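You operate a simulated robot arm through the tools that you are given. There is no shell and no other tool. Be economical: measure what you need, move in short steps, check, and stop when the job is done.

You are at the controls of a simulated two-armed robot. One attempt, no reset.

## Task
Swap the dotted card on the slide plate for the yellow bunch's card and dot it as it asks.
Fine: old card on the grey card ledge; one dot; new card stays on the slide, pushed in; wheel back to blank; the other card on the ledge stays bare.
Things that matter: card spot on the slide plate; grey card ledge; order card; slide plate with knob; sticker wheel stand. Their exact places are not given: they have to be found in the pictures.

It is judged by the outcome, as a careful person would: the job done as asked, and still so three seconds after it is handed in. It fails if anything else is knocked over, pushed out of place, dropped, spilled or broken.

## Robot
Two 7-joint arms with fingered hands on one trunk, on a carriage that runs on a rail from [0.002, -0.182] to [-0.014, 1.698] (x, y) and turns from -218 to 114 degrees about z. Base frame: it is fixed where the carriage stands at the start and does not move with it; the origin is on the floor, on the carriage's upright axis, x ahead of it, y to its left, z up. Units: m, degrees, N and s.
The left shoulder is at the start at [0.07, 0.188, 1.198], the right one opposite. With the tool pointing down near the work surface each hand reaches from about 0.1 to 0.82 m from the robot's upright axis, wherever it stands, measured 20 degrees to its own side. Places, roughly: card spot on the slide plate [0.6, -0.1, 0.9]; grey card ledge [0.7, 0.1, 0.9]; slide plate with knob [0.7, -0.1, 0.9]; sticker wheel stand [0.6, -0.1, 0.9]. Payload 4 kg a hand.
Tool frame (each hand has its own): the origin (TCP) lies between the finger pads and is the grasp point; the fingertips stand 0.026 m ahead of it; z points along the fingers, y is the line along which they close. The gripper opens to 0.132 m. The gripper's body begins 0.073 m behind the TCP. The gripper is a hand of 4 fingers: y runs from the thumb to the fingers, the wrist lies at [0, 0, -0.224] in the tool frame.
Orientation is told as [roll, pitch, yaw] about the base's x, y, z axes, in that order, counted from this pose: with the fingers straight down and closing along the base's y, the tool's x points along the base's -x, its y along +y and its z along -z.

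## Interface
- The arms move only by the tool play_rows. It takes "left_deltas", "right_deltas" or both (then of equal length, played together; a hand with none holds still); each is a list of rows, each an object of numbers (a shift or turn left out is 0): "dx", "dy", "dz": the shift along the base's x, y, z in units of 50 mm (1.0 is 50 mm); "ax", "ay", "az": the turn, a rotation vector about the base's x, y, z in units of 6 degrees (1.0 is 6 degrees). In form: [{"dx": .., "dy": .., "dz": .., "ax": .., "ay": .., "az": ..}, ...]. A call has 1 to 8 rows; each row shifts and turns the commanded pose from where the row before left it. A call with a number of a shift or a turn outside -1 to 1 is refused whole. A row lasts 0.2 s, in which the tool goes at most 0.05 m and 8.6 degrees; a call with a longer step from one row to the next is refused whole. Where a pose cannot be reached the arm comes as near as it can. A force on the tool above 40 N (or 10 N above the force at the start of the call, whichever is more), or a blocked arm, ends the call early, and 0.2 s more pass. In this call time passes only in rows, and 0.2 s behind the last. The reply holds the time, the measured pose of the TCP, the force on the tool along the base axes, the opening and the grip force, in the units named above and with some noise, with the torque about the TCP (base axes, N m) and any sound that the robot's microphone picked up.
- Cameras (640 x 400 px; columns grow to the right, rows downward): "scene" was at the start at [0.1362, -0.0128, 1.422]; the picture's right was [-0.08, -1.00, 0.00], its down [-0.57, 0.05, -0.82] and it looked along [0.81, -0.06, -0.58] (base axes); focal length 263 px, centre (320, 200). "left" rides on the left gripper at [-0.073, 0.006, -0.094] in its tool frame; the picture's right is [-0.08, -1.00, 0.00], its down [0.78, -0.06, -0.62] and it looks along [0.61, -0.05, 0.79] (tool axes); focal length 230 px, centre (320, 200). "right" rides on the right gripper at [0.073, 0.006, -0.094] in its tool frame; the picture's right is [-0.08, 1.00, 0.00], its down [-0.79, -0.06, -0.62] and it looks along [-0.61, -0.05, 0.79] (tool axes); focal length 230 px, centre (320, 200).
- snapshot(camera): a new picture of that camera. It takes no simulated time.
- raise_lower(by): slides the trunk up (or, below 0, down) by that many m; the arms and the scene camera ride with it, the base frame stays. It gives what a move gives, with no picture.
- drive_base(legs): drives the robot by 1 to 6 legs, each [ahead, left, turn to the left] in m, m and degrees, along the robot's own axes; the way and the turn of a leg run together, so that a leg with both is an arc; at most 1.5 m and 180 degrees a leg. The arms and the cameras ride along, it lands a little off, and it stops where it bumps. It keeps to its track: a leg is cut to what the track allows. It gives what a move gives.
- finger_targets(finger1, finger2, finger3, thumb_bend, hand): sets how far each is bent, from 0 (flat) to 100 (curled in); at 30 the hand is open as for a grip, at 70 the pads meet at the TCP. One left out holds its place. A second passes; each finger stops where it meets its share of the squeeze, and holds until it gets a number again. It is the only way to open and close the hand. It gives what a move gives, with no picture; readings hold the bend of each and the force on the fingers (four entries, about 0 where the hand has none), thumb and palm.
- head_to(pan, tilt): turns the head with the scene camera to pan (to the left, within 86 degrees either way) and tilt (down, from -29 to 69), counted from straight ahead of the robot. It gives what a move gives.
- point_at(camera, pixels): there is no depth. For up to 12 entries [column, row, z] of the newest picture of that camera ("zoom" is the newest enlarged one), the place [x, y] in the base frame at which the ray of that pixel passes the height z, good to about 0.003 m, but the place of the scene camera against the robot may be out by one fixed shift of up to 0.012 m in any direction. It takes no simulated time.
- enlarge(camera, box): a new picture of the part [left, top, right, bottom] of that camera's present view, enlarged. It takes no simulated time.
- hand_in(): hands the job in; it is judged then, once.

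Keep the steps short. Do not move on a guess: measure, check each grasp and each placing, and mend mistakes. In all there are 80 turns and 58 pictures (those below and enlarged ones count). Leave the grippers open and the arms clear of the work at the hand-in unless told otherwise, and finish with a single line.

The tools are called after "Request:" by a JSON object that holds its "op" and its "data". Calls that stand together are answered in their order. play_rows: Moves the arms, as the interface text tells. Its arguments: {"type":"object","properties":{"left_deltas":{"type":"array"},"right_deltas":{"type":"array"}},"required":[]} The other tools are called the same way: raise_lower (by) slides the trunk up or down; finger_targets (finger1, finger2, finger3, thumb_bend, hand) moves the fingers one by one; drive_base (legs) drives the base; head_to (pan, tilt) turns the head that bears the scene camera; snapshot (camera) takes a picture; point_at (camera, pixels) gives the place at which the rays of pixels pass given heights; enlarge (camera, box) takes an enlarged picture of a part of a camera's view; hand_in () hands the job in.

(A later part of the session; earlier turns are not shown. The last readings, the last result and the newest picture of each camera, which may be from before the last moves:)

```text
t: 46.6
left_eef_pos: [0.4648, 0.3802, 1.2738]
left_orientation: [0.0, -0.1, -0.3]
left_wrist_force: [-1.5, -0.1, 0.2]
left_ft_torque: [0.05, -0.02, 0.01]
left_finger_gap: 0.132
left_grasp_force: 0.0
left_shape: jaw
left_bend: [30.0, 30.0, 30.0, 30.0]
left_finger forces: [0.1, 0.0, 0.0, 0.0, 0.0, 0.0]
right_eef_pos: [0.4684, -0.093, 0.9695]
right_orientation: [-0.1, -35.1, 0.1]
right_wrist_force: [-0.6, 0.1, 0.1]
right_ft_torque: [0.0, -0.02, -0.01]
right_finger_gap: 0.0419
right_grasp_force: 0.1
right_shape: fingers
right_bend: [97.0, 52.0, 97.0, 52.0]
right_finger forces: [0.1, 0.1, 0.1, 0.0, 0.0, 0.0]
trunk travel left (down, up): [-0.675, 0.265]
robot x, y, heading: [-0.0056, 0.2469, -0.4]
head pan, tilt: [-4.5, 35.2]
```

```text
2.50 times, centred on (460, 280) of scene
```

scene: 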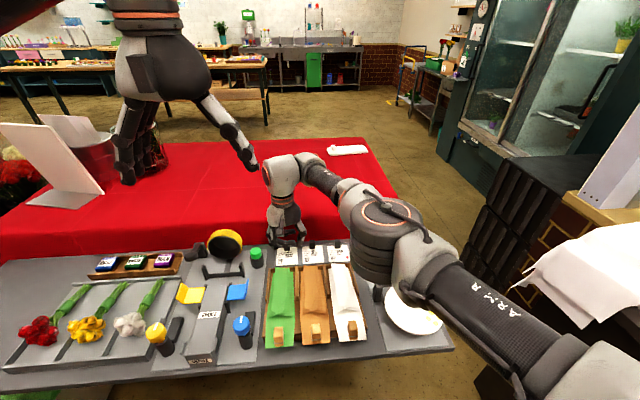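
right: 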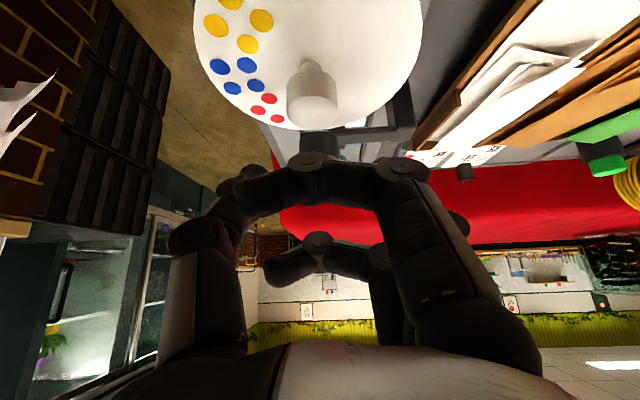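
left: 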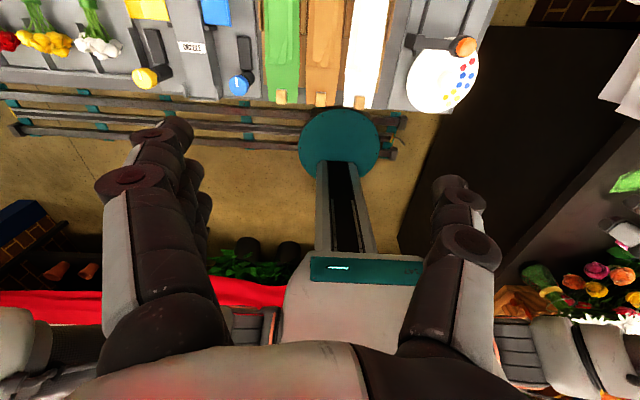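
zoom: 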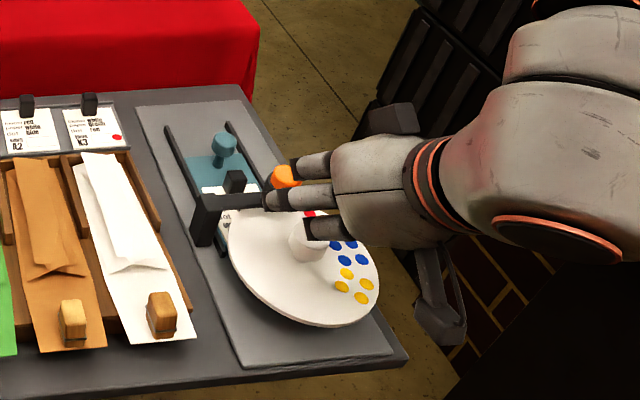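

Tilted view gives hub top z≈0.92, disc ≈0.896, hub centred in y. Move to TCP (0.4555,-0.093,0.926) so the fingertips flank the hub.

Request:
{"op": "play_rows", "data": {"right_deltas": [{"dx": -0.26}, {"dz": -0.3}, {"dz": -0.3}, {"dz": -0.26}]}}

Request:
{"op": "enlarge", "data": {"camera": "right", "box": [180, 60, 460, 260]}}

```text
t: 47.6
left_eef_pos: [0.4643, 0.3814, 1.2752]
left_orientation: [0.0, 0.0, -0.3]
left_wrist_force: [0.1, 0.1, -1.2]
left_ft_torque: [0.0, -0.01, 0.01]
left_finger_gap: 0.1318
left_grasp_force: 0.0
left_shape: jaw
left_bend: [30.0, 30.0, 30.0, 30.0]
left_finger forces: [0.1, 0.0, 0.1, 0.0, 0.0, 0.0]
right_eef_pos: [0.4523, -0.09, 0.9286]
right_orientation: [-0.2, -35.1, 0.2]
right_wrist_force: [0.2, 0.5, -1.2]
right_ft_torque: [0.01, -0.02, 0.04]
right_finger_gap: 0.0419
right_grasp_force: 0.0
right_shape: fingers
right_bend: [97.0, 52.0, 97.0, 52.0]
right_finger forces: [0.1, 0.1, 0.1, 0.0, 0.1, 0.0]
trunk travel left (down, up): [-0.675, 0.265]
robot x, y, heading: [-0.0021, 0.2502, -0.0]
head pan, tilt: [-4.5, 35.2]
```

```text
2.00 times, centred on (320, 160) of right
```

zoom: 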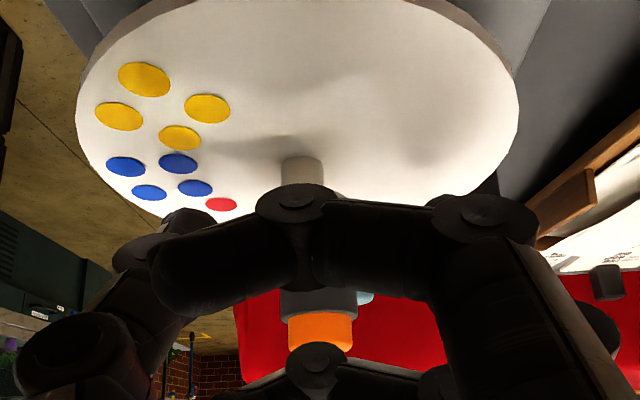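

Hub is ~3 mm toward −y from the TCP. Shift and close.

Request:
{"op": "play_rows", "data": {"right_deltas": [{"dx": 0.06, "dy": -0.06, "dz": -0.04}]}}

Request:
{"op": "finger_targets", "data": {"hand": "right", "finger2": 74, "thumb_bend": 74}}

```text
t: 48.0
left_eef_pos: [0.4633, 0.3814, 1.2755]
left_orientation: [-0.1, 0.0, -0.3]
left_wrist_force: [0.5, -0.1, 0.0]
left_ft_torque: [0.01, 0.0, -0.01]
left_finger_gap: 0.1319
left_grasp_force: 0.1
left_shape: jaw
left_bend: [30.0, 30.0, 30.0, 30.0]
left_finger forces: [0.0, 0.0, 0.1, 0.0, 0.0, 0.0]
right_eef_pos: [0.4566, -0.0924, 0.9258]
right_orientation: [-0.1, -35.1, 0.2]
right_wrist_force: [0.0, -0.1, -0.1]
right_ft_torque: [0.0, 0.01, 0.03]
right_finger_gap: 0.0419
right_grasp_force: 0.0
right_shape: fingers
right_bend: [97.0, 52.0, 97.0, 52.0]
right_finger forces: [0.1, 0.1, 0.1, 0.0, 0.0, 0.1]
trunk travel left (down, up): [-0.675, 0.265]
robot x, y, heading: [-0.0009, 0.2463, -0.2]
head pan, tilt: [-4.5, 35.2]
```

```text
t: 49.0
left_eef_pos: [0.4645, 0.3805, 1.2762]
left_orientation: [0.1, 0.1, -0.4]
left_wrist_force: [-0.2, 0.0, -0.3]
left_ft_torque: [0.01, 0.02, -0.02]
left_finger_gap: 0.132
left_grasp_force: 0.1
left_shape: jaw
left_bend: [30.0, 30.0, 30.0, 30.0]
left_finger forces: [0.0, 0.1, 0.1, 0.0, 0.0, 0.1]
right_eef_pos: [0.4567, -0.0941, 0.9252]
right_orientation: [-0.2, -35.0, 0.2]
right_wrist_force: [2.2, -8.3, -1.0]
right_ft_torque: [-0.1, 0.02, -0.07]
right_finger_gap: 0.0358
right_grasp_force: 12.1
right_shape: fingers
right_bend: [97.0, 64.0, 97.0, 66.0]
right_finger forces: [0.1, 7.7, 0.0, 0.0, 16.2, 0.0]
trunk travel left (down, up): [-0.675, 0.265]
robot x, y, heading: [-0.0014, 0.2482, -0.4]
head pan, tilt: [-4.5, 35.2]
```

Gripped (thumb heavier: shift 1.5 mm to −y). Then turn +45° about the hub centre.

Request:
{"op": "play_rows", "data": {"right_deltas": [{"dy": -0.03}, {"az": 0.93, "dy": -0.012}, {"az": 0.93, "dy": -0.012}, {"az": 0.93, "dy": -0.011, "dx": 0.003}]}}

Request:
{"op": "enlarge", "data": {"camera": "right", "box": [180, 60, 460, 260]}}

```text
t: 50.0
left_eef_pos: [0.463, 0.3791, 1.2748]
left_orientation: [0.1, 0.0, -0.3]
left_wrist_force: [0.3, 0.3, -0.1]
left_ft_torque: [0.02, -0.01, -0.02]
left_finger_gap: 0.1319
left_grasp_force: 0.0
left_shape: jaw
left_bend: [30.0, 30.0, 30.0, 30.0]
left_finger forces: [0.0, 0.0, 0.0, 0.0, 0.0, 0.1]
right_eef_pos: [0.4557, -0.0974, 0.9272]
right_orientation: [-0.2, -35.0, 16.9]
right_wrist_force: [0.5, -8.7, -8.3]
right_ft_torque: [-0.1, 0.08, -0.1]
right_finger_gap: 0.0359
right_grasp_force: 11.6
right_shape: fingers
right_bend: [97.0, 64.0, 97.0, 66.0]
right_finger forces: [0.1, 7.0, 0.1, 0.0, 15.2, 0.0]
trunk travel left (down, up): [-0.675, 0.265]
robot x, y, heading: [-0.001, 0.2449, -0.1]
head pan, tilt: [-4.5, 35.2]
```

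```text
2.00 times, centred on (320, 160) of right
```

zoom: 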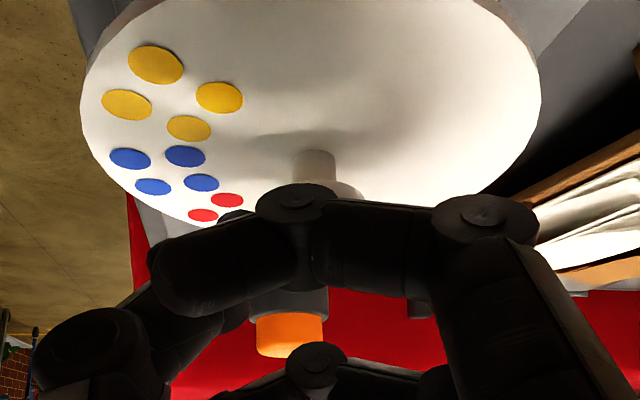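

The dots kept their place in the hand's view while the surroundings turned: the wheel follows. Continue to 45°.

Request:
{"op": "play_rows", "data": {"right_deltas": [{"az": 0.94, "dy": -0.01, "dx": 0.004}, {"az": 0.94, "dy": -0.01, "dx": 0.005}, {"az": 0.94, "dy": -0.01, "dx": 0.006}, {"az": 0.94, "dy": -0.009, "dx": 0.007}, {"az": 0.94, "dy": -0.009, "dx": 0.008}]}}

```text
t: 51.2
left_eef_pos: [0.4651, 0.3791, 1.2742]
left_orientation: [0.1, 0.1, -0.3]
left_wrist_force: [-0.4, 1.3, -0.8]
left_ft_torque: [0.04, 0.0, 0.01]
left_finger_gap: 0.1321
left_grasp_force: 0.1
left_shape: jaw
left_bend: [30.0, 30.0, 30.0, 30.0]
left_finger forces: [0.0, 0.1, 0.0, 0.0, 0.1, 0.1]
right_eef_pos: [0.4583, -0.0996, 0.9254]
right_orientation: [-0.1, -35.2, 45.1]
right_wrist_force: [6.4, -13.5, -3.8]
right_ft_torque: [-0.26, -0.04, -0.18]
right_finger_gap: 0.0364
right_grasp_force: 12.1
right_shape: fingers
right_bend: [97.0, 65.0, 97.0, 66.0]
right_finger forces: [0.0, 5.8, 0.1, 0.0, 18.9, 0.0]
trunk travel left (down, up): [-0.675, 0.265]
robot x, y, heading: [-0.0016, 0.2473, -0.5]
head pan, tilt: [-4.5, 35.2]
```

At 45°. Release, swing back −48°, recentre (hub seems at y≈−0.0965), regrip.

Request:
{"op": "finger_targets", "data": {"hand": "right", "finger2": 52, "thumb_bend": 52}}

Request:
{"op": "play_rows", "data": {"right_deltas": [{"az": -1, "dx": -0.004, "dy": 0.008}, {"az": -1, "dx": -0.004, "dy": 0.008}, {"az": -1, "dx": -0.004, "dy": 0.008}, {"az": -1, "dx": -0.004, "dy": 0.008}, {"az": -1, "dx": -0.004, "dy": 0.008}, {"az": -1, "dx": -0.004, "dy": 0.008}, {"az": -1, "dx": -0.004, "dy": 0.008}, {"az": -1, "dx": -0.004, "dy": 0.008}]}}

Request:
{"op": "enlarge", "data": {"camera": "right", "box": [180, 60, 460, 260]}}

```text
t: 52.2
left_eef_pos: [0.463, 0.3814, 1.2745]
left_orientation: [-0.1, 0.0, -0.2]
left_wrist_force: [-0.5, 0.5, 0.2]
left_ft_torque: [-0.01, 0.01, 0.02]
left_finger_gap: 0.1318
left_grasp_force: 0.1
left_shape: jaw
left_bend: [30.0, 30.0, 30.0, 30.0]
left_finger forces: [0.1, 0.0, 0.0, 0.0, 0.0, 0.0]
right_eef_pos: [0.4566, -0.097, 0.927]
right_orientation: [-0.1, -35.1, 45.1]
right_wrist_force: [0.4, -1.0, -0.6]
right_ft_torque: [0.02, 0.01, 0.01]
right_finger_gap: 0.042
right_grasp_force: 0.0
right_shape: fingers
right_bend: [97.0, 52.0, 97.0, 52.0]
right_finger forces: [0.1, 0.0, 0.1, 0.0, 0.0, 0.0]
trunk travel left (down, up): [-0.675, 0.265]
robot x, y, heading: [-0.0008, 0.2472, -0.5]
head pan, tilt: [-4.5, 35.2]
```

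```text
t: 54.0
left_eef_pos: [0.4629, 0.3814, 1.2755]
left_orientation: [-0.1, 0.0, -0.3]
left_wrist_force: [0.4, 0.0, -0.4]
left_ft_torque: [0.03, 0.02, -0.02]
left_finger_gap: 0.1321
left_grasp_force: 0.0
left_shape: jaw
left_bend: [30.0, 30.0, 30.0, 30.0]
left_finger forces: [0.1, 0.0, 0.1, 0.0, 0.0, 0.1]
right_eef_pos: [0.4559, -0.0947, 0.9268]
right_orientation: [-0.1, -35.1, -2.9]
right_wrist_force: [-0.5, -0.2, -0.1]
right_ft_torque: [0.0, 0.03, -0.02]
right_finger_gap: 0.0418
right_grasp_force: 0.0
right_shape: fingers
right_bend: [97.0, 52.0, 97.0, 52.0]
right_finger forces: [0.0, 0.0, 0.1, 0.0, 0.1, 0.0]
trunk travel left (down, up): [-0.675, 0.265]
robot x, y, heading: [-0.0003, 0.2494, -0.5]
head pan, tilt: [-4.5, 35.2]
```

```text
2.00 times, centred on (320, 160) of right
```

zoom: 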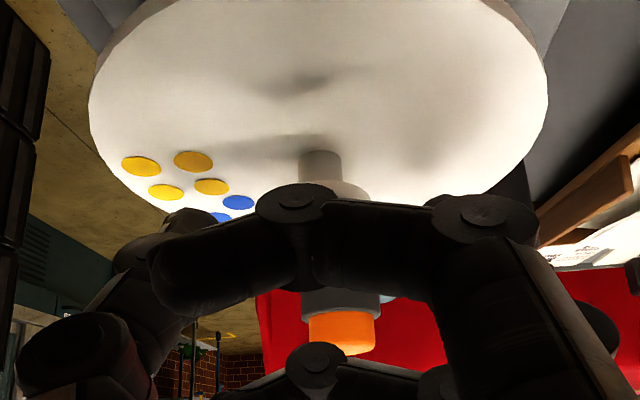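

The wheel went ~45° (yellow now at −90°). Regrip centred and turn another 48°.

Request:
{"op": "finger_targets", "data": {"hand": "right", "finger2": 74, "thumb_bend": 74}}

Request:
{"op": "play_rows", "data": {"right_deltas": [{"az": 1, "dx": 0.002, "dy": -0.02}, {"az": 1, "dx": 0.003, "dy": -0.015}, {"az": 1, "dx": 0.004, "dy": -0.012}, {"az": 1, "dx": 0.005, "dy": -0.012}, {"az": 1, "dx": 0.006, "dy": -0.012}, {"az": 1, "dx": 0.007, "dy": -0.01}, {"az": 1, "dx": 0.008, "dy": -0.01}, {"az": 1, "dx": 0.01, "dy": -0.01}]}}

Request:
{"op": "finger_targets", "data": {"hand": "right", "finger2": 52, "thumb_bend": 52}}

Request:
{"op": "play_rows", "data": {"right_deltas": [{"az": -1, "dx": -0.005, "dy": 0.012}, {"az": -1, "dx": -0.005, "dy": 0.012}, {"az": -1, "dx": -0.005, "dy": 0.012}, {"az": -1, "dx": -0.005, "dy": 0.012}, {"az": -1, "dx": -0.005, "dy": 0.012}, {"az": -1, "dx": -0.005, "dy": 0.012}, {"az": -1, "dx": -0.005, "dy": 0.012}]}}

Request:
{"op": "enlarge", "data": {"camera": "right", "box": [180, 60, 460, 260]}}

```text
t: 55.0
left_eef_pos: [0.4617, 0.3801, 1.2753]
left_orientation: [0.1, 0.1, -0.2]
left_wrist_force: [0.6, 0.4, 0.4]
left_ft_torque: [0.01, -0.02, -0.05]
left_finger_gap: 0.1318
left_grasp_force: 0.1
left_shape: jaw
left_bend: [30.0, 30.0, 30.0, 30.0]
left_finger forces: [0.0, 0.0, 0.0, 0.1, 0.0, 0.0]
right_eef_pos: [0.4555, -0.0955, 0.9267]
right_orientation: [-0.1, -35.1, -2.9]
right_wrist_force: [1.1, -5.2, -0.8]
right_ft_torque: [-0.03, -0.03, -0.05]
right_finger_gap: 0.0356
right_grasp_force: 11.2
right_shape: fingers
right_bend: [97.0, 62.0, 97.0, 67.0]
right_finger forces: [0.1, 8.1, 0.0, 0.0, 14.0, 0.0]
trunk travel left (down, up): [-0.675, 0.265]
robot x, y, heading: [-0.0012, 0.2482, -0.3]
head pan, tilt: [-4.5, 35.2]
```

```text
t: 56.8
left_eef_pos: [0.4641, 0.3785, 1.2763]
left_orientation: [0.1, 0.0, -0.3]
left_wrist_force: [0.3, 0.2, 0.2]
left_ft_torque: [-0.04, 0.0, 0.04]
left_finger_gap: 0.1321
left_grasp_force: 0.1
left_shape: jaw
left_bend: [30.0, 30.0, 30.0, 30.0]
left_finger forces: [0.1, 0.0, 0.0, 0.0, 0.1, 0.1]
right_eef_pos: [0.4591, -0.1007, 0.9253]
right_orientation: [-0.1, -35.2, 45.2]
right_wrist_force: [4.6, -13.5, 0.5]
right_ft_torque: [-0.23, -0.11, -0.17]
right_finger_gap: 0.036
right_grasp_force: 12.6
right_shape: fingers
right_bend: [97.0, 63.0, 97.0, 67.0]
right_finger forces: [0.1, 6.2, 0.0, 0.0, 19.1, 0.0]
trunk travel left (down, up): [-0.675, 0.265]
robot x, y, heading: [-0.0009, 0.2476, -0.5]
head pan, tilt: [-4.5, 35.2]
```

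```text
t: 57.8
left_eef_pos: [0.4629, 0.3819, 1.276]
left_orientation: [0.0, -0.1, -0.3]
left_wrist_force: [-0.1, -0.1, 0.1]
left_ft_torque: [-0.02, 0.03, 0.0]
left_finger_gap: 0.1319
left_grasp_force: 0.0
left_shape: jaw
left_bend: [30.0, 30.0, 30.0, 30.0]
left_finger forces: [0.0, 0.0, 0.1, 0.0, 0.1, 0.0]
right_eef_pos: [0.4595, -0.0991, 0.9273]
right_orientation: [-0.2, -35.0, 45.1]
right_wrist_force: [1.0, -0.5, -0.1]
right_ft_torque: [0.01, -0.02, -0.01]
right_finger_gap: 0.0415
right_grasp_force: 0.1
right_shape: fingers
right_bend: [97.0, 52.0, 97.0, 52.0]
right_finger forces: [0.0, 0.0, 0.1, 0.0, 0.0, 0.1]
trunk travel left (down, up): [-0.675, 0.265]
robot x, y, heading: [-0.0029, 0.2451, -0.1]
head pan, tilt: [-4.5, 35.2]
```

```text
t: 59.4
left_eef_pos: [0.4635, 0.3818, 1.2765]
left_orientation: [0.0, 0.0, -0.3]
left_wrist_force: [0.7, 0.0, -0.1]
left_ft_torque: [0.04, 0.01, 0.0]
left_finger_gap: 0.1319
left_grasp_force: 0.1
left_shape: jaw
left_bend: [30.0, 30.0, 30.0, 30.0]
left_finger forces: [0.1, 0.0, 0.1, 0.1, 0.0, 0.1]
right_eef_pos: [0.4576, -0.096, 0.927]
right_orientation: [-0.1, -35.1, 3.0]
right_wrist_force: [0.2, -0.2, 0.1]
right_ft_torque: [0.01, 0.03, 0.02]
right_finger_gap: 0.0418
right_grasp_force: 0.1
right_shape: fingers
right_bend: [97.0, 52.0, 97.0, 52.0]
right_finger forces: [0.0, 0.0, 0.0, 0.1, 0.0, 0.0]
trunk travel left (down, up): [-0.675, 0.265]
robot x, y, heading: [-0.0025, 0.2503, -0.4]
head pan, tilt: [-4.5, 35.2]
```

```text
2.00 times, centred on (320, 160) of right
```

zoom: 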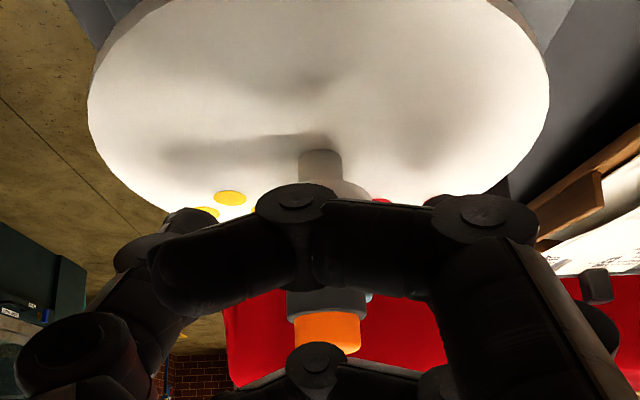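

Yellow is now near −45°, red showing at +45°. Third stroke +42°, release, then lift away backwards and view the wheel.

Request:
{"op": "finger_targets", "data": {"hand": "right", "finger2": 74, "thumb_bend": 74}}

Request:
{"op": "play_rows", "data": {"right_deltas": [{"az": 1, "dx": 0.003, "dy": -0.016}, {"az": 1, "dx": 0.004, "dy": -0.015}, {"az": 1, "dx": 0.005, "dy": -0.012}, {"az": 1, "dx": 0.006, "dy": -0.012}, {"az": 1, "dx": 0.007, "dy": -0.012}, {"az": 1, "dx": 0.008, "dy": -0.01}, {"az": 1, "dx": 0.009, "dy": -0.01}]}}

Request:
{"op": "finger_targets", "data": {"hand": "right", "finger2": 50, "thumb_bend": 50}}

Request:
{"op": "play_rows", "data": {"right_deltas": [{"dz": 0.8}, {"dz": 0.8, "az": -1}, {"dz": 0.8, "az": -1}, {"dz": 0.8, "az": -1}, {"az": -1}, {"az": -1}, {"az": -1}, {"az": -1}]}}

Request:
{"op": "snapshot", "data": {"camera": "right"}}

```text
t: 60.4
left_eef_pos: [0.4638, 0.3795, 1.2746]
left_orientation: [0.0, 0.1, -0.3]
left_wrist_force: [-0.1, 0.3, 0.4]
left_ft_torque: [0.0, 0.02, -0.02]
left_finger_gap: 0.1318
left_grasp_force: 0.0
left_shape: jaw
left_bend: [30.0, 30.0, 30.0, 30.0]
left_finger forces: [0.1, 0.0, 0.0, 0.0, 0.1, 0.0]
right_eef_pos: [0.4568, -0.0969, 0.9263]
right_orientation: [-0.1, -35.2, 3.1]
right_wrist_force: [3.0, -5.8, -1.2]
right_ft_torque: [-0.05, -0.01, -0.04]
right_finger_gap: 0.0355
right_grasp_force: 11.3
right_shape: fingers
right_bend: [97.0, 62.0, 97.0, 67.0]
right_finger forces: [0.0, 8.3, 0.1, 0.1, 14.1, 0.0]
trunk travel left (down, up): [-0.675, 0.265]
robot x, y, heading: [-0.0013, 0.2505, -0.5]
head pan, tilt: [-4.5, 35.2]
```

```text
t: 62.0
left_eef_pos: [0.4632, 0.3787, 1.2746]
left_orientation: [0.1, 0.1, -0.3]
left_wrist_force: [0.1, 0.4, -0.2]
left_ft_torque: [0.04, 0.0, 0.02]
left_finger_gap: 0.1321
left_grasp_force: 0.0
left_shape: jaw
left_bend: [30.0, 30.0, 30.0, 30.0]
left_finger forces: [0.0, 0.0, 0.1, 0.1, 0.0, 0.0]
right_eef_pos: [0.4596, -0.1006, 0.9263]
right_orientation: [-0.1, -35.2, 45.3]
right_wrist_force: [7.5, -9.4, 0.9]
right_ft_torque: [-0.18, -0.17, -0.09]
right_finger_gap: 0.036
right_grasp_force: 12.1
right_shape: fingers
right_bend: [97.0, 63.0, 97.0, 67.0]
right_finger forces: [0.1, 6.1, 0.1, 0.0, 18.3, 0.1]
trunk travel left (down, up): [-0.675, 0.265]
robot x, y, heading: [-0.0006, 0.2509, -0.5]
head pan, tilt: [-4.5, 35.2]
```

```text
t: 63.0
left_eef_pos: [0.4636, 0.3816, 1.2757]
left_orientation: [0.0, 0.0, -0.3]
left_wrist_force: [0.8, 0.6, -0.2]
left_ft_torque: [0.02, 0.02, 0.02]
left_finger_gap: 0.1319
left_grasp_force: 0.2
left_shape: jaw
left_bend: [30.0, 30.0, 30.0, 30.0]
left_finger forces: [0.0, 0.1, 0.0, 0.1, 0.0, 0.0]
right_eef_pos: [0.4581, -0.0983, 0.925]
right_orientation: [0.0, -35.1, 44.9]
right_wrist_force: [0.5, 0.0, 0.3]
right_ft_torque: [0.02, 0.0, -0.01]
right_finger_gap: 0.043
right_grasp_force: 0.0
right_shape: fingers
right_bend: [97.0, 50.0, 97.0, 50.0]
right_finger forces: [0.0, 0.0, 0.0, 0.0, 0.0, 0.0]
trunk travel left (down, up): [-0.675, 0.265]
robot x, y, heading: [-0.0005, 0.2495, -0.1]
head pan, tilt: [-4.5, 35.2]
```

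```text
t: 64.8
left_eef_pos: [0.4645, 0.381, 1.2748]
left_orientation: [0.0, 0.0, -0.3]
left_wrist_force: [0.8, -0.3, -0.4]
left_ft_torque: [-0.02, -0.01, 0.01]
left_finger_gap: 0.1318
left_grasp_force: 0.0
left_shape: jaw
left_bend: [30.0, 30.0, 30.0, 30.0]
left_finger forces: [0.1, 0.1, 0.0, 0.1, 0.1, 0.0]
right_eef_pos: [0.4587, -0.1003, 1.0871]
right_orientation: [-0.2, -35.1, 2.9]
right_wrist_force: [-0.6, 0.4, 0.1]
right_ft_torque: [-0.02, -0.01, -0.01]
right_finger_gap: 0.043
right_grasp_force: 0.0
right_shape: fingers
right_bend: [97.0, 50.0, 97.0, 50.0]
right_finger forces: [0.1, 0.0, 0.0, 0.0, 0.0, 0.1]
trunk travel left (down, up): [-0.675, 0.265]
robot x, y, heading: [-0.0017, 0.2482, -0.5]
head pan, tilt: [-4.5, 35.2]
```

```text
7 pictures are left
```

right: 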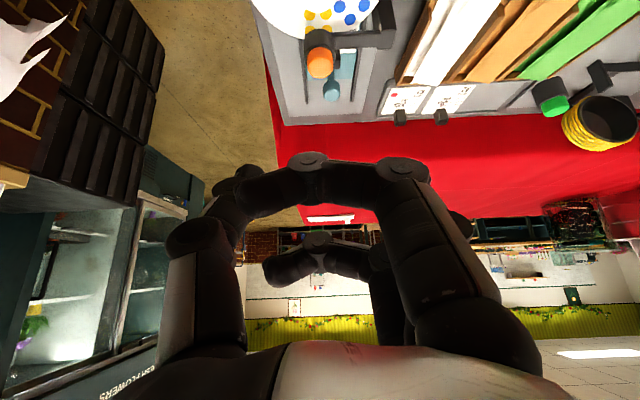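

Yellow sits at the plunger. Measure its angle relative to hub and plunger.

Request:
{"op": "point_at", "data": {"camera": "right", "pixels": [[311, 15, 0.897], [325, 14, 0.897], [325, 28, 0.897], [341, 6, 0.897], [350, 18, 0.897], [318, 63, 0.94], [318, 63, 0.93]]}}

Request:
{"op": "enlarge", "data": {"camera": "right", "box": [260, 0, 400, 100]}}

```text
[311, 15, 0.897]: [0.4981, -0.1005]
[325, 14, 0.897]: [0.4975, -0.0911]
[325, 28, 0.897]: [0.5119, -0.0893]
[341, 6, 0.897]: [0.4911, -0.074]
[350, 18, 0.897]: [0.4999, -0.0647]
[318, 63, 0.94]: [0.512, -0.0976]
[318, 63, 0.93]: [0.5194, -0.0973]
```

```text
4.00 times, centred on (330, 50) of right
```

zoom: 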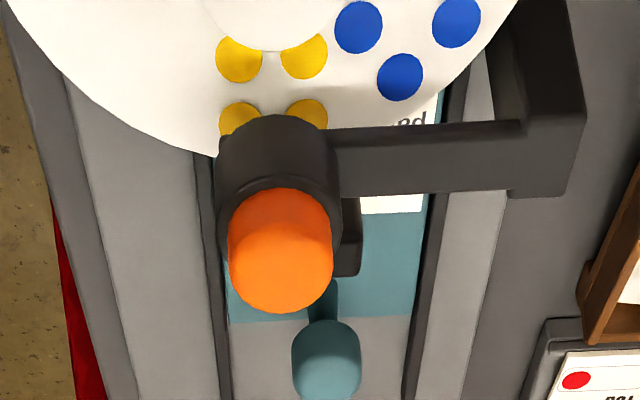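

Yellow group is centred under the plunger (within ~2°). Now straighten the hand, close thumb and finger 2, and go above the plunger at (0.513,-0.0945).

Request:
{"op": "play_rows", "data": {"right_deltas": [{"ay": 0.975, "az": -0.08}, {"ay": 0.975, "az": -0.08}, {"ay": 0.975, "az": -0.08}, {"ay": 0.975, "az": -0.08}, {"ay": 0.975, "az": -0.08}, {"ay": 0.975, "az": -0.08}, {"dx": 0.54, "dy": 0.06}, {"dx": 0.54, "dy": 0.05}]}}

Request:
{"op": "finger_targets", "data": {"hand": "right", "finger2": 70, "thumb_bend": 70}}

Request:
{"op": "play_rows", "data": {"right_deltas": [{"dz": -0.8}, {"dz": -0.8}]}}

Request:
{"op": "snapshot", "data": {"camera": "right"}}

```text
t: 66.6
left_eef_pos: [0.4639, 0.3807, 1.2752]
left_orientation: [0.0, 0.1, -0.3]
left_wrist_force: [-0.2, -0.4, 1.3]
left_ft_torque: [-0.02, 0.0, 0.0]
left_finger_gap: 0.1319
left_grasp_force: 0.0
left_shape: jaw
left_bend: [30.0, 30.0, 30.0, 30.0]
left_finger forces: [0.0, 0.0, 0.0, 0.0, 0.0, 0.0]
right_eef_pos: [0.5136, -0.0944, 1.0855]
right_orientation: [0.9, 0.1, -0.2]
right_wrist_force: [-0.4, -0.1, 0.0]
right_ft_torque: [0.0, -0.01, 0.0]
right_finger_gap: 0.043
right_grasp_force: 0.1
right_shape: fingers
right_bend: [97.0, 50.0, 97.0, 50.0]
right_finger forces: [0.1, 0.0, 0.1, 0.1, 0.0, 0.0]
trunk travel left (down, up): [-0.675, 0.265]
robot x, y, heading: [-0.0039, 0.2487, -0.5]
head pan, tilt: [-4.5, 35.2]
```

```text
t: 67.6
left_eef_pos: [0.4628, 0.3819, 1.2763]
left_orientation: [0.0, 0.0, -0.3]
left_wrist_force: [0.6, 0.9, -0.2]
left_ft_torque: [0.01, -0.02, -0.01]
left_finger_gap: 0.1318
left_grasp_force: 0.1
left_shape: jaw
left_bend: [30.0, 30.0, 30.0, 30.0]
left_finger forces: [0.0, 0.0, 0.0, 0.1, 0.0, 0.0]
right_eef_pos: [0.5115, -0.0954, 1.0851]
right_orientation: [0.8, 0.1, -0.2]
right_wrist_force: [-0.3, 0.6, 0.2]
right_ft_torque: [-0.01, -0.04, 0.01]
right_finger_gap: 0.0344
right_grasp_force: 0.1
right_shape: fingers
right_bend: [97.0, 70.0, 97.0, 70.0]
right_finger forces: [0.0, 0.1, 0.0, 0.0, 0.1, 0.0]
trunk travel left (down, up): [-0.675, 0.265]
robot x, y, heading: [-0.0053, 0.2476, -0.2]
head pan, tilt: [-4.5, 35.2]
```

```text
t: 68.2
left_eef_pos: [0.4629, 0.3805, 1.2754]
left_orientation: [0.0, 0.0, -0.3]
left_wrist_force: [0.0, 0.6, -0.3]
left_ft_torque: [0.0, 0.0, -0.01]
left_finger_gap: 0.1317
left_grasp_force: 0.0
left_shape: jaw
left_bend: [30.0, 30.0, 30.0, 30.0]
left_finger forces: [0.0, 0.0, 0.0, 0.0, 0.0, 0.1]
right_eef_pos: [0.5153, -0.0956, 1.002]
right_orientation: [0.8, -0.1, -0.2]
right_wrist_force: [-0.2, -0.2, -0.9]
right_ft_torque: [0.02, -0.01, -0.03]
right_finger_gap: 0.0345
right_grasp_force: 0.0
right_shape: fingers
right_bend: [97.0, 70.0, 97.0, 70.0]
right_finger forces: [0.0, 0.0, 0.1, 0.0, 0.0, 0.1]
trunk travel left (down, up): [-0.675, 0.265]
robot x, y, heading: [-0.0025, 0.2454, -0.3]
head pan, tilt: [-4.5, 35.2]
```

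```text
5 pictures are left
```

right: 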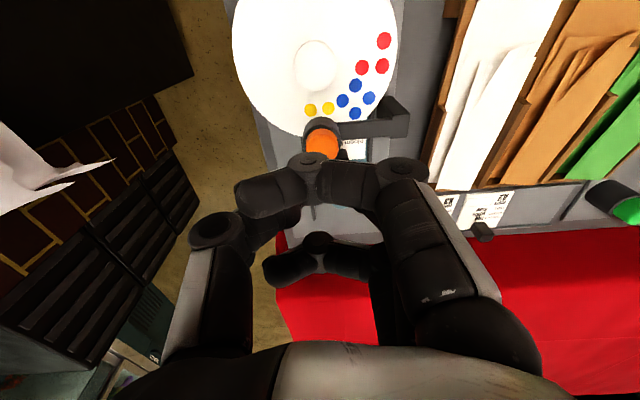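

Plunger centre at (322,144) → x≈0.511. Shift −3 mm and descend to just above, then press in small steps.

Request:
{"op": "play_rows", "data": {"right_deltas": [{"dx": -0.06, "dz": -0.4}, {"dz": -0.1}, {"dz": -0.08}, {"dz": -0.08}, {"dz": -0.08}]}}

```text
t: 69.4
left_eef_pos: [0.4626, 0.3814, 1.2745]
left_orientation: [0.0, 0.0, -0.3]
left_wrist_force: [0.5, 0.2, 0.5]
left_ft_torque: [0.01, 0.01, 0.03]
left_finger_gap: 0.1317
left_grasp_force: 0.1
left_shape: jaw
left_bend: [30.0, 30.0, 30.0, 30.0]
left_finger forces: [0.0, 0.1, 0.0, 0.0, 0.0, 0.1]
right_eef_pos: [0.51, -0.0928, 0.9696]
right_orientation: [0.8, 0.0, 0.0]
right_wrist_force: [-0.5, -0.1, -0.6]
right_ft_torque: [-0.03, 0.0, -0.02]
right_finger_gap: 0.0341
right_grasp_force: 0.0
right_shape: fingers
right_bend: [97.0, 70.0, 97.0, 70.0]
right_finger forces: [0.2, 0.0, 0.1, 0.1, 0.1, 0.1]
trunk travel left (down, up): [-0.675, 0.265]
robot x, y, heading: [-0.0022, 0.2475, -0.2]
head pan, tilt: [-4.5, 35.2]
```

No contact at 0.967. Continue in 3 mm steps.

Request:
{"op": "play_rows", "data": {"right_deltas": [{"dz": -0.06}, {"dz": -0.06}, {"dz": -0.06}]}}

```text
t: 70.2
left_eef_pos: [0.4625, 0.3817, 1.2754]
left_orientation: [0.0, 0.0, -0.3]
left_wrist_force: [-0.3, 0.1, 0.3]
left_ft_torque: [-0.05, 0.02, 0.03]
left_finger_gap: 0.1319
left_grasp_force: 0.0
left_shape: jaw
left_bend: [30.0, 30.0, 30.0, 30.0]
left_finger forces: [0.0, 0.1, 0.1, 0.1, 0.0, 0.0]
right_eef_pos: [0.5093, -0.0936, 0.9616]
right_orientation: [0.8, -0.1, -0.2]
right_wrist_force: [-0.2, -0.4, 2.3]
right_ft_torque: [-0.02, -0.02, -0.04]
right_finger_gap: 0.0342
right_grasp_force: 1.2
right_shape: fingers
right_bend: [97.0, 70.0, 97.0, 70.0]
right_finger forces: [0.0, 0.1, 0.0, 0.0, 2.2, 0.0]
trunk travel left (down, up): [-0.675, 0.265]
robot x, y, heading: [-0.0017, 0.2461, -0.1]
head pan, tilt: [-4.5, 35.2]
```

Contact, 2.3 N. Press on.

Request:
{"op": "play_rows", "data": {"right_deltas": [{"dz": -0.05}, {"dz": -0.05}, {"dz": -0.05}]}}

```text
t: 71.0
left_eef_pos: [0.4622, 0.3818, 1.2755]
left_orientation: [-0.1, 0.1, -0.3]
left_wrist_force: [0.7, 0.9, 0.0]
left_ft_torque: [0.0, -0.01, -0.01]
left_finger_gap: 0.1321
left_grasp_force: 0.0
left_shape: jaw
left_bend: [30.0, 30.0, 30.0, 30.0]
left_finger forces: [0.0, 0.1, 0.0, 0.0, 0.0, 0.0]
right_eef_pos: [0.5085, -0.0934, 0.9529]
right_orientation: [0.9, 0.0, -0.2]
right_wrist_force: [-0.1, -1.5, 5.3]
right_ft_torque: [-0.09, -0.06, -0.01]
right_finger_gap: 0.0343
right_grasp_force: 3.0
right_shape: fingers
right_bend: [97.0, 70.0, 97.0, 70.0]
right_finger forces: [0.0, 0.0, 0.0, 0.0, 4.8, 0.0]
trunk travel left (down, up): [-0.675, 0.265]
robot x, y, heading: [-0.0003, 0.2474, -0.2]
head pan, tilt: [-4.5, 35.2]
heard: click
```

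Click heard: dot stamped. Lift off, tilt the hand back again, open the pinch, and return to the hub at +45° for turning the wheel back.

Request:
{"op": "play_rows", "data": {"right_deltas": [{"dz": 0.9}, {"dz": 0.9}, {"dz": 0.9}, {"ay": -0.975, "dx": -0.2}, {"ay": -0.975, "dx": -0.2}, {"ay": -0.975, "dx": -0.2}, {"ay": -0.975, "dx": -0.2}, {"ay": -0.975, "dx": -0.2}]}}

Request:
{"op": "finger_targets", "data": {"hand": "right", "finger2": 50, "thumb_bend": 50}}

Request:
{"op": "play_rows", "data": {"right_deltas": [{"ay": -0.975}, {"az": 1}, {"az": 1}, {"az": 1}, {"az": 1}, {"az": 1}, {"az": 1}, {"az": 1}]}}

```text
t: 72.8
left_eef_pos: [0.4614, 0.3804, 1.2768]
left_orientation: [0.0, 0.0, -0.3]
left_wrist_force: [0.3, 0.5, -0.7]
left_ft_torque: [0.01, -0.03, -0.03]
left_finger_gap: 0.1319
left_grasp_force: 0.0
left_shape: jaw
left_bend: [30.0, 30.0, 30.0, 30.0]
left_finger forces: [0.0, 0.0, 0.0, 0.0, 0.0, 0.0]
right_eef_pos: [0.4579, -0.0938, 1.0881]
right_orientation: [0.9, -29.4, -0.2]
right_wrist_force: [-1.0, -0.6, 0.3]
right_ft_torque: [0.0, -0.03, 0.03]
right_finger_gap: 0.0342
right_grasp_force: 0.0
right_shape: fingers
right_bend: [97.0, 70.0, 97.0, 70.0]
right_finger forces: [0.1, 0.1, 0.0, 0.0, 0.1, 0.0]
trunk travel left (down, up): [-0.675, 0.265]
robot x, y, heading: [-0.0034, 0.2514, -0.1]
head pan, tilt: [-4.5, 35.2]
```

```text
t: 73.8
left_eef_pos: [0.4634, 0.3816, 1.2757]
left_orientation: [0.0, 0.0, -0.3]
left_wrist_force: [0.0, 0.2, 0.2]
left_ft_torque: [0.02, -0.03, 0.0]
left_finger_gap: 0.1321
left_grasp_force: 0.0
left_shape: jaw
left_bend: [30.0, 30.0, 30.0, 30.0]
left_finger forces: [0.1, 0.0, 0.0, 0.0, 0.0, 0.1]
right_eef_pos: [0.4591, -0.0934, 1.087]
right_orientation: [1.0, -29.2, -0.2]
right_wrist_force: [-0.2, 0.5, 1.0]
right_ft_torque: [-0.02, -0.02, 0.0]
right_finger_gap: 0.043
right_grasp_force: 0.1
right_shape: fingers
right_bend: [97.0, 50.0, 97.0, 50.0]
right_finger forces: [0.0, 0.0, 0.1, 0.1, 0.1, 0.0]
trunk travel left (down, up): [-0.675, 0.265]
robot x, y, heading: [-0.0034, 0.2476, -0.5]
head pan, tilt: [-4.5, 35.2]
```

```text
t: 75.6
left_eef_pos: [0.4631, 0.382, 1.2746]
left_orientation: [0.0, 0.0, -0.2]
left_wrist_force: [0.3, 0.4, -0.7]
left_ft_torque: [0.03, -0.01, -0.02]
left_finger_gap: 0.1317
left_grasp_force: 0.0
left_shape: jaw
left_bend: [30.0, 30.0, 30.0, 30.0]
left_finger forces: [0.0, 0.0, 0.0, 0.1, 0.0, 0.0]
right_eef_pos: [0.4591, -0.0948, 1.0888]
right_orientation: [0.9, -35.1, 41.8]
right_wrist_force: [-0.4, 0.2, 0.2]
right_ft_torque: [0.0, 0.02, -0.01]
right_finger_gap: 0.043
right_grasp_force: 0.1
right_shape: fingers
right_bend: [97.0, 50.0, 97.0, 50.0]
right_finger forces: [0.0, 0.0, 0.0, 0.0, 0.1, 0.1]
trunk travel left (down, up): [-0.675, 0.265]
robot x, y, heading: [-0.0017, 0.2472, -0.4]
head pan, tilt: [-4.5, 35.2]
```

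At yaw 42°. Descend onto the hub: y −5 mm, z to 0.926, yaw to 45°, then close.

Request:
{"op": "play_rows", "data": {"right_deltas": [{"dy": -0.1, "az": 0.53}, {"dz": -0.9}, {"dz": -0.9}, {"dz": -0.7}, {"dz": -0.4}, {"dz": -0.35}]}}

Request:
{"op": "finger_targets", "data": {"hand": "right", "finger2": 74, "thumb_bend": 74}}

```text
t: 77.0
left_eef_pos: [0.464, 0.3804, 1.2752]
left_orientation: [0.0, -0.1, -0.2]
left_wrist_force: [-0.1, -1.1, -0.3]
left_ft_torque: [0.01, -0.03, 0.01]
left_finger_gap: 0.1317
left_grasp_force: 0.1
left_shape: jaw
left_bend: [30.0, 30.0, 30.0, 30.0]
left_finger forces: [0.0, 0.1, 0.2, 0.0, 0.0, 0.0]
right_eef_pos: [0.4616, -0.1005, 0.9263]
right_orientation: [1.0, -35.1, 45.1]
right_wrist_force: [-0.1, 0.4, 0.1]
right_ft_torque: [0.01, -0.02, 0.01]
right_finger_gap: 0.0431
right_grasp_force: 0.1
right_shape: fingers
right_bend: [97.0, 50.0, 97.0, 50.0]
right_finger forces: [0.1, 0.0, 0.0, 0.0, 0.0, 0.0]
trunk travel left (down, up): [-0.675, 0.265]
robot x, y, heading: [-0.002, 0.245, -0.0]
head pan, tilt: [-4.5, 35.2]
```

```text
t: 78.0
left_eef_pos: [0.4638, 0.3808, 1.2742]
left_orientation: [0.0, 0.1, -0.3]
left_wrist_force: [-0.6, 0.4, -1.0]
left_ft_torque: [0.01, 0.0, 0.03]
left_finger_gap: 0.1319
left_grasp_force: 0.1
left_shape: jaw
left_bend: [30.0, 30.0, 30.0, 30.0]
left_finger forces: [0.0, 0.1, 0.0, 0.0, 0.0, 0.1]
right_eef_pos: [0.4625, -0.1019, 0.9255]
right_orientation: [1.0, -35.1, 44.9]
right_wrist_force: [7.8, -2.3, -4.6]
right_ft_torque: [-0.05, -0.04, -0.04]
right_finger_gap: 0.0359
right_grasp_force: 11.2
right_shape: fingers
right_bend: [97.0, 63.0, 97.0, 66.0]
right_finger forces: [0.0, 7.9, 0.0, 0.1, 15.3, 0.0]
trunk travel left (down, up): [-0.675, 0.265]
robot x, y, heading: [-0.0022, 0.2458, -0.3]
head pan, tilt: [-4.5, 35.2]
```

Gripped. Stroke 1: −48°, release, return +48°, regrip, stroke 2.

Request:
{"op": "play_rows", "data": {"right_deltas": [{"az": -1, "dx": -0.01, "dy": 0.01}, {"az": -1, "dx": -0.008, "dy": 0.01}, {"az": -1, "dx": -0.007, "dy": 0.011}, {"az": -1, "dx": -0.006, "dy": 0.012}, {"az": -1, "dx": -0.005, "dy": 0.012}, {"az": -1, "dx": -0.004, "dy": 0.012}, {"az": -1, "dx": -0.003, "dy": 0.012}, {"az": -1, "dx": -0.002, "dy": 0.012}]}}

Request:
{"op": "finger_targets", "data": {"hand": "right", "finger2": 50, "thumb_bend": 50}}

Request:
{"op": "play_rows", "data": {"right_deltas": [{"az": 1, "dx": 0.002, "dy": -0.012}, {"az": 1, "dx": 0.003, "dy": -0.012}, {"az": 1, "dx": 0.004, "dy": -0.012}, {"az": 1, "dx": 0.005, "dy": -0.012}, {"az": 1, "dx": 0.006, "dy": -0.012}, {"az": 1, "dx": 0.007, "dy": -0.011}, {"az": 1, "dx": 0.008, "dy": -0.01}, {"az": 1, "dx": 0.01, "dy": -0.01}]}}

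Request:
{"op": "finger_targets", "data": {"hand": "right", "finger2": 74, "thumb_bend": 74}}

Request:
{"op": "play_rows", "data": {"right_deltas": [{"az": -1, "dx": -0.01, "dy": 0.01}, {"az": -1, "dx": -0.008, "dy": 0.01}, {"az": -1, "dx": -0.007, "dy": 0.011}, {"az": -1, "dx": -0.006, "dy": 0.012}, {"az": -1, "dx": -0.005, "dy": 0.012}, {"az": -1, "dx": -0.004, "dy": 0.012}, {"az": -1, "dx": -0.003, "dy": 0.012}, {"az": -1, "dx": -0.002, "dy": 0.012}]}}

Request:
{"op": "finger_targets", "data": {"hand": "right", "finger2": 50, "thumb_bend": 50}}

Request:
{"op": "enlarge", "data": {"camera": "right", "box": [180, 60, 460, 260]}}

```text
t: 79.8
left_eef_pos: [0.4638, 0.3822, 1.2752]
left_orientation: [0.0, 0.0, -0.3]
left_wrist_force: [0.0, 0.1, 0.1]
left_ft_torque: [-0.05, -0.01, 0.01]
left_finger_gap: 0.132
left_grasp_force: 0.0
left_shape: jaw
left_bend: [30.0, 30.0, 30.0, 30.0]
left_finger forces: [0.1, 0.0, 0.1, 0.0, 0.0, 0.0]
right_eef_pos: [0.4586, -0.0952, 0.9247]
right_orientation: [0.9, -35.1, -3.1]
right_wrist_force: [9.1, -3.0, 5.9]
right_ft_torque: [-0.04, -0.22, 0.03]
right_finger_gap: 0.0357
right_grasp_force: 13.0
right_shape: fingers
right_bend: [97.0, 64.0, 97.0, 67.0]
right_finger forces: [0.0, 10.4, 0.1, 0.0, 13.9, 0.0]
trunk travel left (down, up): [-0.675, 0.265]
robot x, y, heading: [-0.0032, 0.2483, -0.5]
head pan, tilt: [-4.5, 35.2]
```

```text
t: 80.8
left_eef_pos: [0.4633, 0.3807, 1.2764]
left_orientation: [0.0, 0.0, -0.3]
left_wrist_force: [-0.2, -0.2, -0.3]
left_ft_torque: [-0.02, 0.03, -0.04]
left_finger_gap: 0.132
left_grasp_force: 0.0
left_shape: jaw
left_bend: [30.0, 30.0, 30.0, 30.0]
left_finger forces: [0.0, 0.0, 0.0, 0.0, 0.1, 0.0]
right_eef_pos: [0.4571, -0.0943, 0.9237]
right_orientation: [0.9, -35.1, -3.0]
right_wrist_force: [0.9, -0.4, 0.4]
right_ft_torque: [-0.02, 0.0, 0.01]
right_finger_gap: 0.0426
right_grasp_force: 0.1
right_shape: fingers
right_bend: [97.0, 50.0, 97.0, 50.0]
right_finger forces: [0.0, 0.0, 0.0, 0.2, 0.0, 0.0]
trunk travel left (down, up): [-0.675, 0.265]
robot x, y, heading: [-0.0018, 0.2457, -0.2]
head pan, tilt: [-4.5, 35.2]
```

```text
t: 82.6
left_eef_pos: [0.4635, 0.3807, 1.2753]
left_orientation: [0.0, 0.0, -0.3]
left_wrist_force: [-0.3, 0.4, -0.2]
left_ft_torque: [-0.02, -0.01, 0.0]
left_finger_gap: 0.132
left_grasp_force: 0.1
left_shape: jaw
left_bend: [30.0, 30.0, 30.0, 30.0]
left_finger forces: [0.0, 0.0, 0.0, 0.0, 0.0, 0.1]
right_eef_pos: [0.4606, -0.0995, 0.9256]
right_orientation: [0.9, -35.2, 45.1]
right_wrist_force: [0.2, 0.7, 0.3]
right_ft_torque: [0.03, 0.01, -0.01]
right_finger_gap: 0.0428
right_grasp_force: 0.1
right_shape: fingers
right_bend: [97.0, 50.0, 97.0, 50.0]
right_finger forces: [0.0, 0.1, 0.1, 0.1, 0.0, 0.0]
trunk travel left (down, up): [-0.675, 0.265]
robot x, y, heading: [-0.004, 0.2484, -0.3]
head pan, tilt: [-4.5, 35.2]
```

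```text
t: 83.6
left_eef_pos: [0.4653, 0.3802, 1.2749]
left_orientation: [0.0, 0.0, -0.3]
left_wrist_force: [0.3, 0.3, 0.2]
left_ft_torque: [0.05, 0.0, -0.01]
left_finger_gap: 0.1317
left_grasp_force: 0.0
left_shape: jaw
left_bend: [30.0, 30.0, 30.0, 30.0]
left_finger forces: [0.0, 0.0, 0.1, 0.0, 0.1, 0.0]
right_eef_pos: [0.4617, -0.0982, 0.9239]
right_orientation: [1.0, -35.1, 45.0]
right_wrist_force: [9.3, -2.9, -0.6]
right_ft_torque: [-0.03, -0.1, -0.09]
right_finger_gap: 0.0362
right_grasp_force: 12.6
right_shape: fingers
right_bend: [97.0, 65.0, 97.0, 66.0]
right_finger forces: [0.1, 7.5, 0.0, 0.1, 16.6, 0.0]
trunk travel left (down, up): [-0.675, 0.265]
robot x, y, heading: [-0.0015, 0.2535, -0.3]
head pan, tilt: [-4.5, 35.2]
```

```text
t: 85.4
left_eef_pos: [0.4639, 0.3813, 1.275]
left_orientation: [0.0, 0.1, -0.3]
left_wrist_force: [-0.2, -0.1, 0.3]
left_ft_torque: [-0.01, -0.01, 0.04]
left_finger_gap: 0.1319
left_grasp_force: 0.0
left_shape: jaw
left_bend: [30.0, 30.0, 30.0, 30.0]
left_finger forces: [0.0, 0.0, 0.0, 0.1, 0.1, 0.0]
right_eef_pos: [0.458, -0.0953, 0.9256]
right_orientation: [0.9, -34.9, -3.2]
right_wrist_force: [5.7, -3.4, -3.2]
right_ft_torque: [0.05, -0.07, 0.0]
right_finger_gap: 0.0359
right_grasp_force: 10.8
right_shape: fingers
right_bend: [97.0, 64.0, 97.0, 66.0]
right_finger forces: [0.1, 9.8, 0.0, 0.1, 12.0, 0.0]
trunk travel left (down, up): [-0.675, 0.265]
robot x, y, heading: [-0.0023, 0.2495, -0.0]
head pan, tilt: [-4.5, 35.2]
```

```text
t: 86.4
left_eef_pos: [0.4649, 0.3817, 1.276]
left_orientation: [-0.1, 0.0, -0.4]
left_wrist_force: [-0.2, -0.1, 1.0]
left_ft_torque: [-0.02, 0.0, 0.01]
left_finger_gap: 0.1322
left_grasp_force: 0.1
left_shape: jaw
left_bend: [30.0, 30.0, 30.0, 30.0]
left_finger forces: [0.0, 0.1, 0.1, 0.1, 0.0, 0.0]
right_eef_pos: [0.458, -0.0952, 0.9264]
right_orientation: [0.9, -35.1, -3.1]
right_wrist_force: [-0.3, 0.5, 0.5]
right_ft_torque: [-0.01, 0.0, -0.04]
right_finger_gap: 0.0428
right_grasp_force: 0.1
right_shape: fingers
right_bend: [97.0, 50.0, 97.0, 50.0]
right_finger forces: [0.0, 0.1, 0.0, 0.1, 0.0, 0.0]
trunk travel left (down, up): [-0.675, 0.265]
robot x, y, heading: [-0.0042, 0.2468, -0.3]
head pan, tilt: [-4.5, 35.2]
```

```text
2.00 times, centred on (320, 160) of right
```

zoom: 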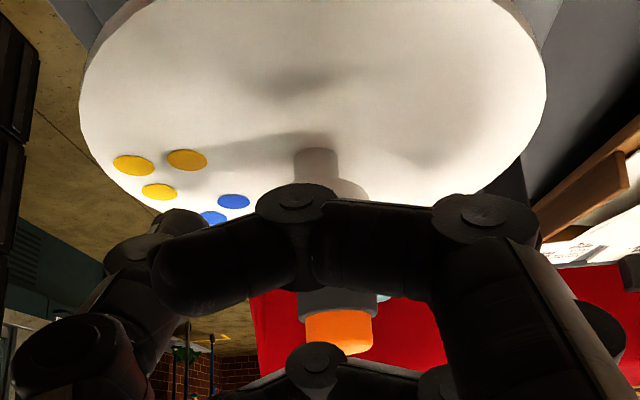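

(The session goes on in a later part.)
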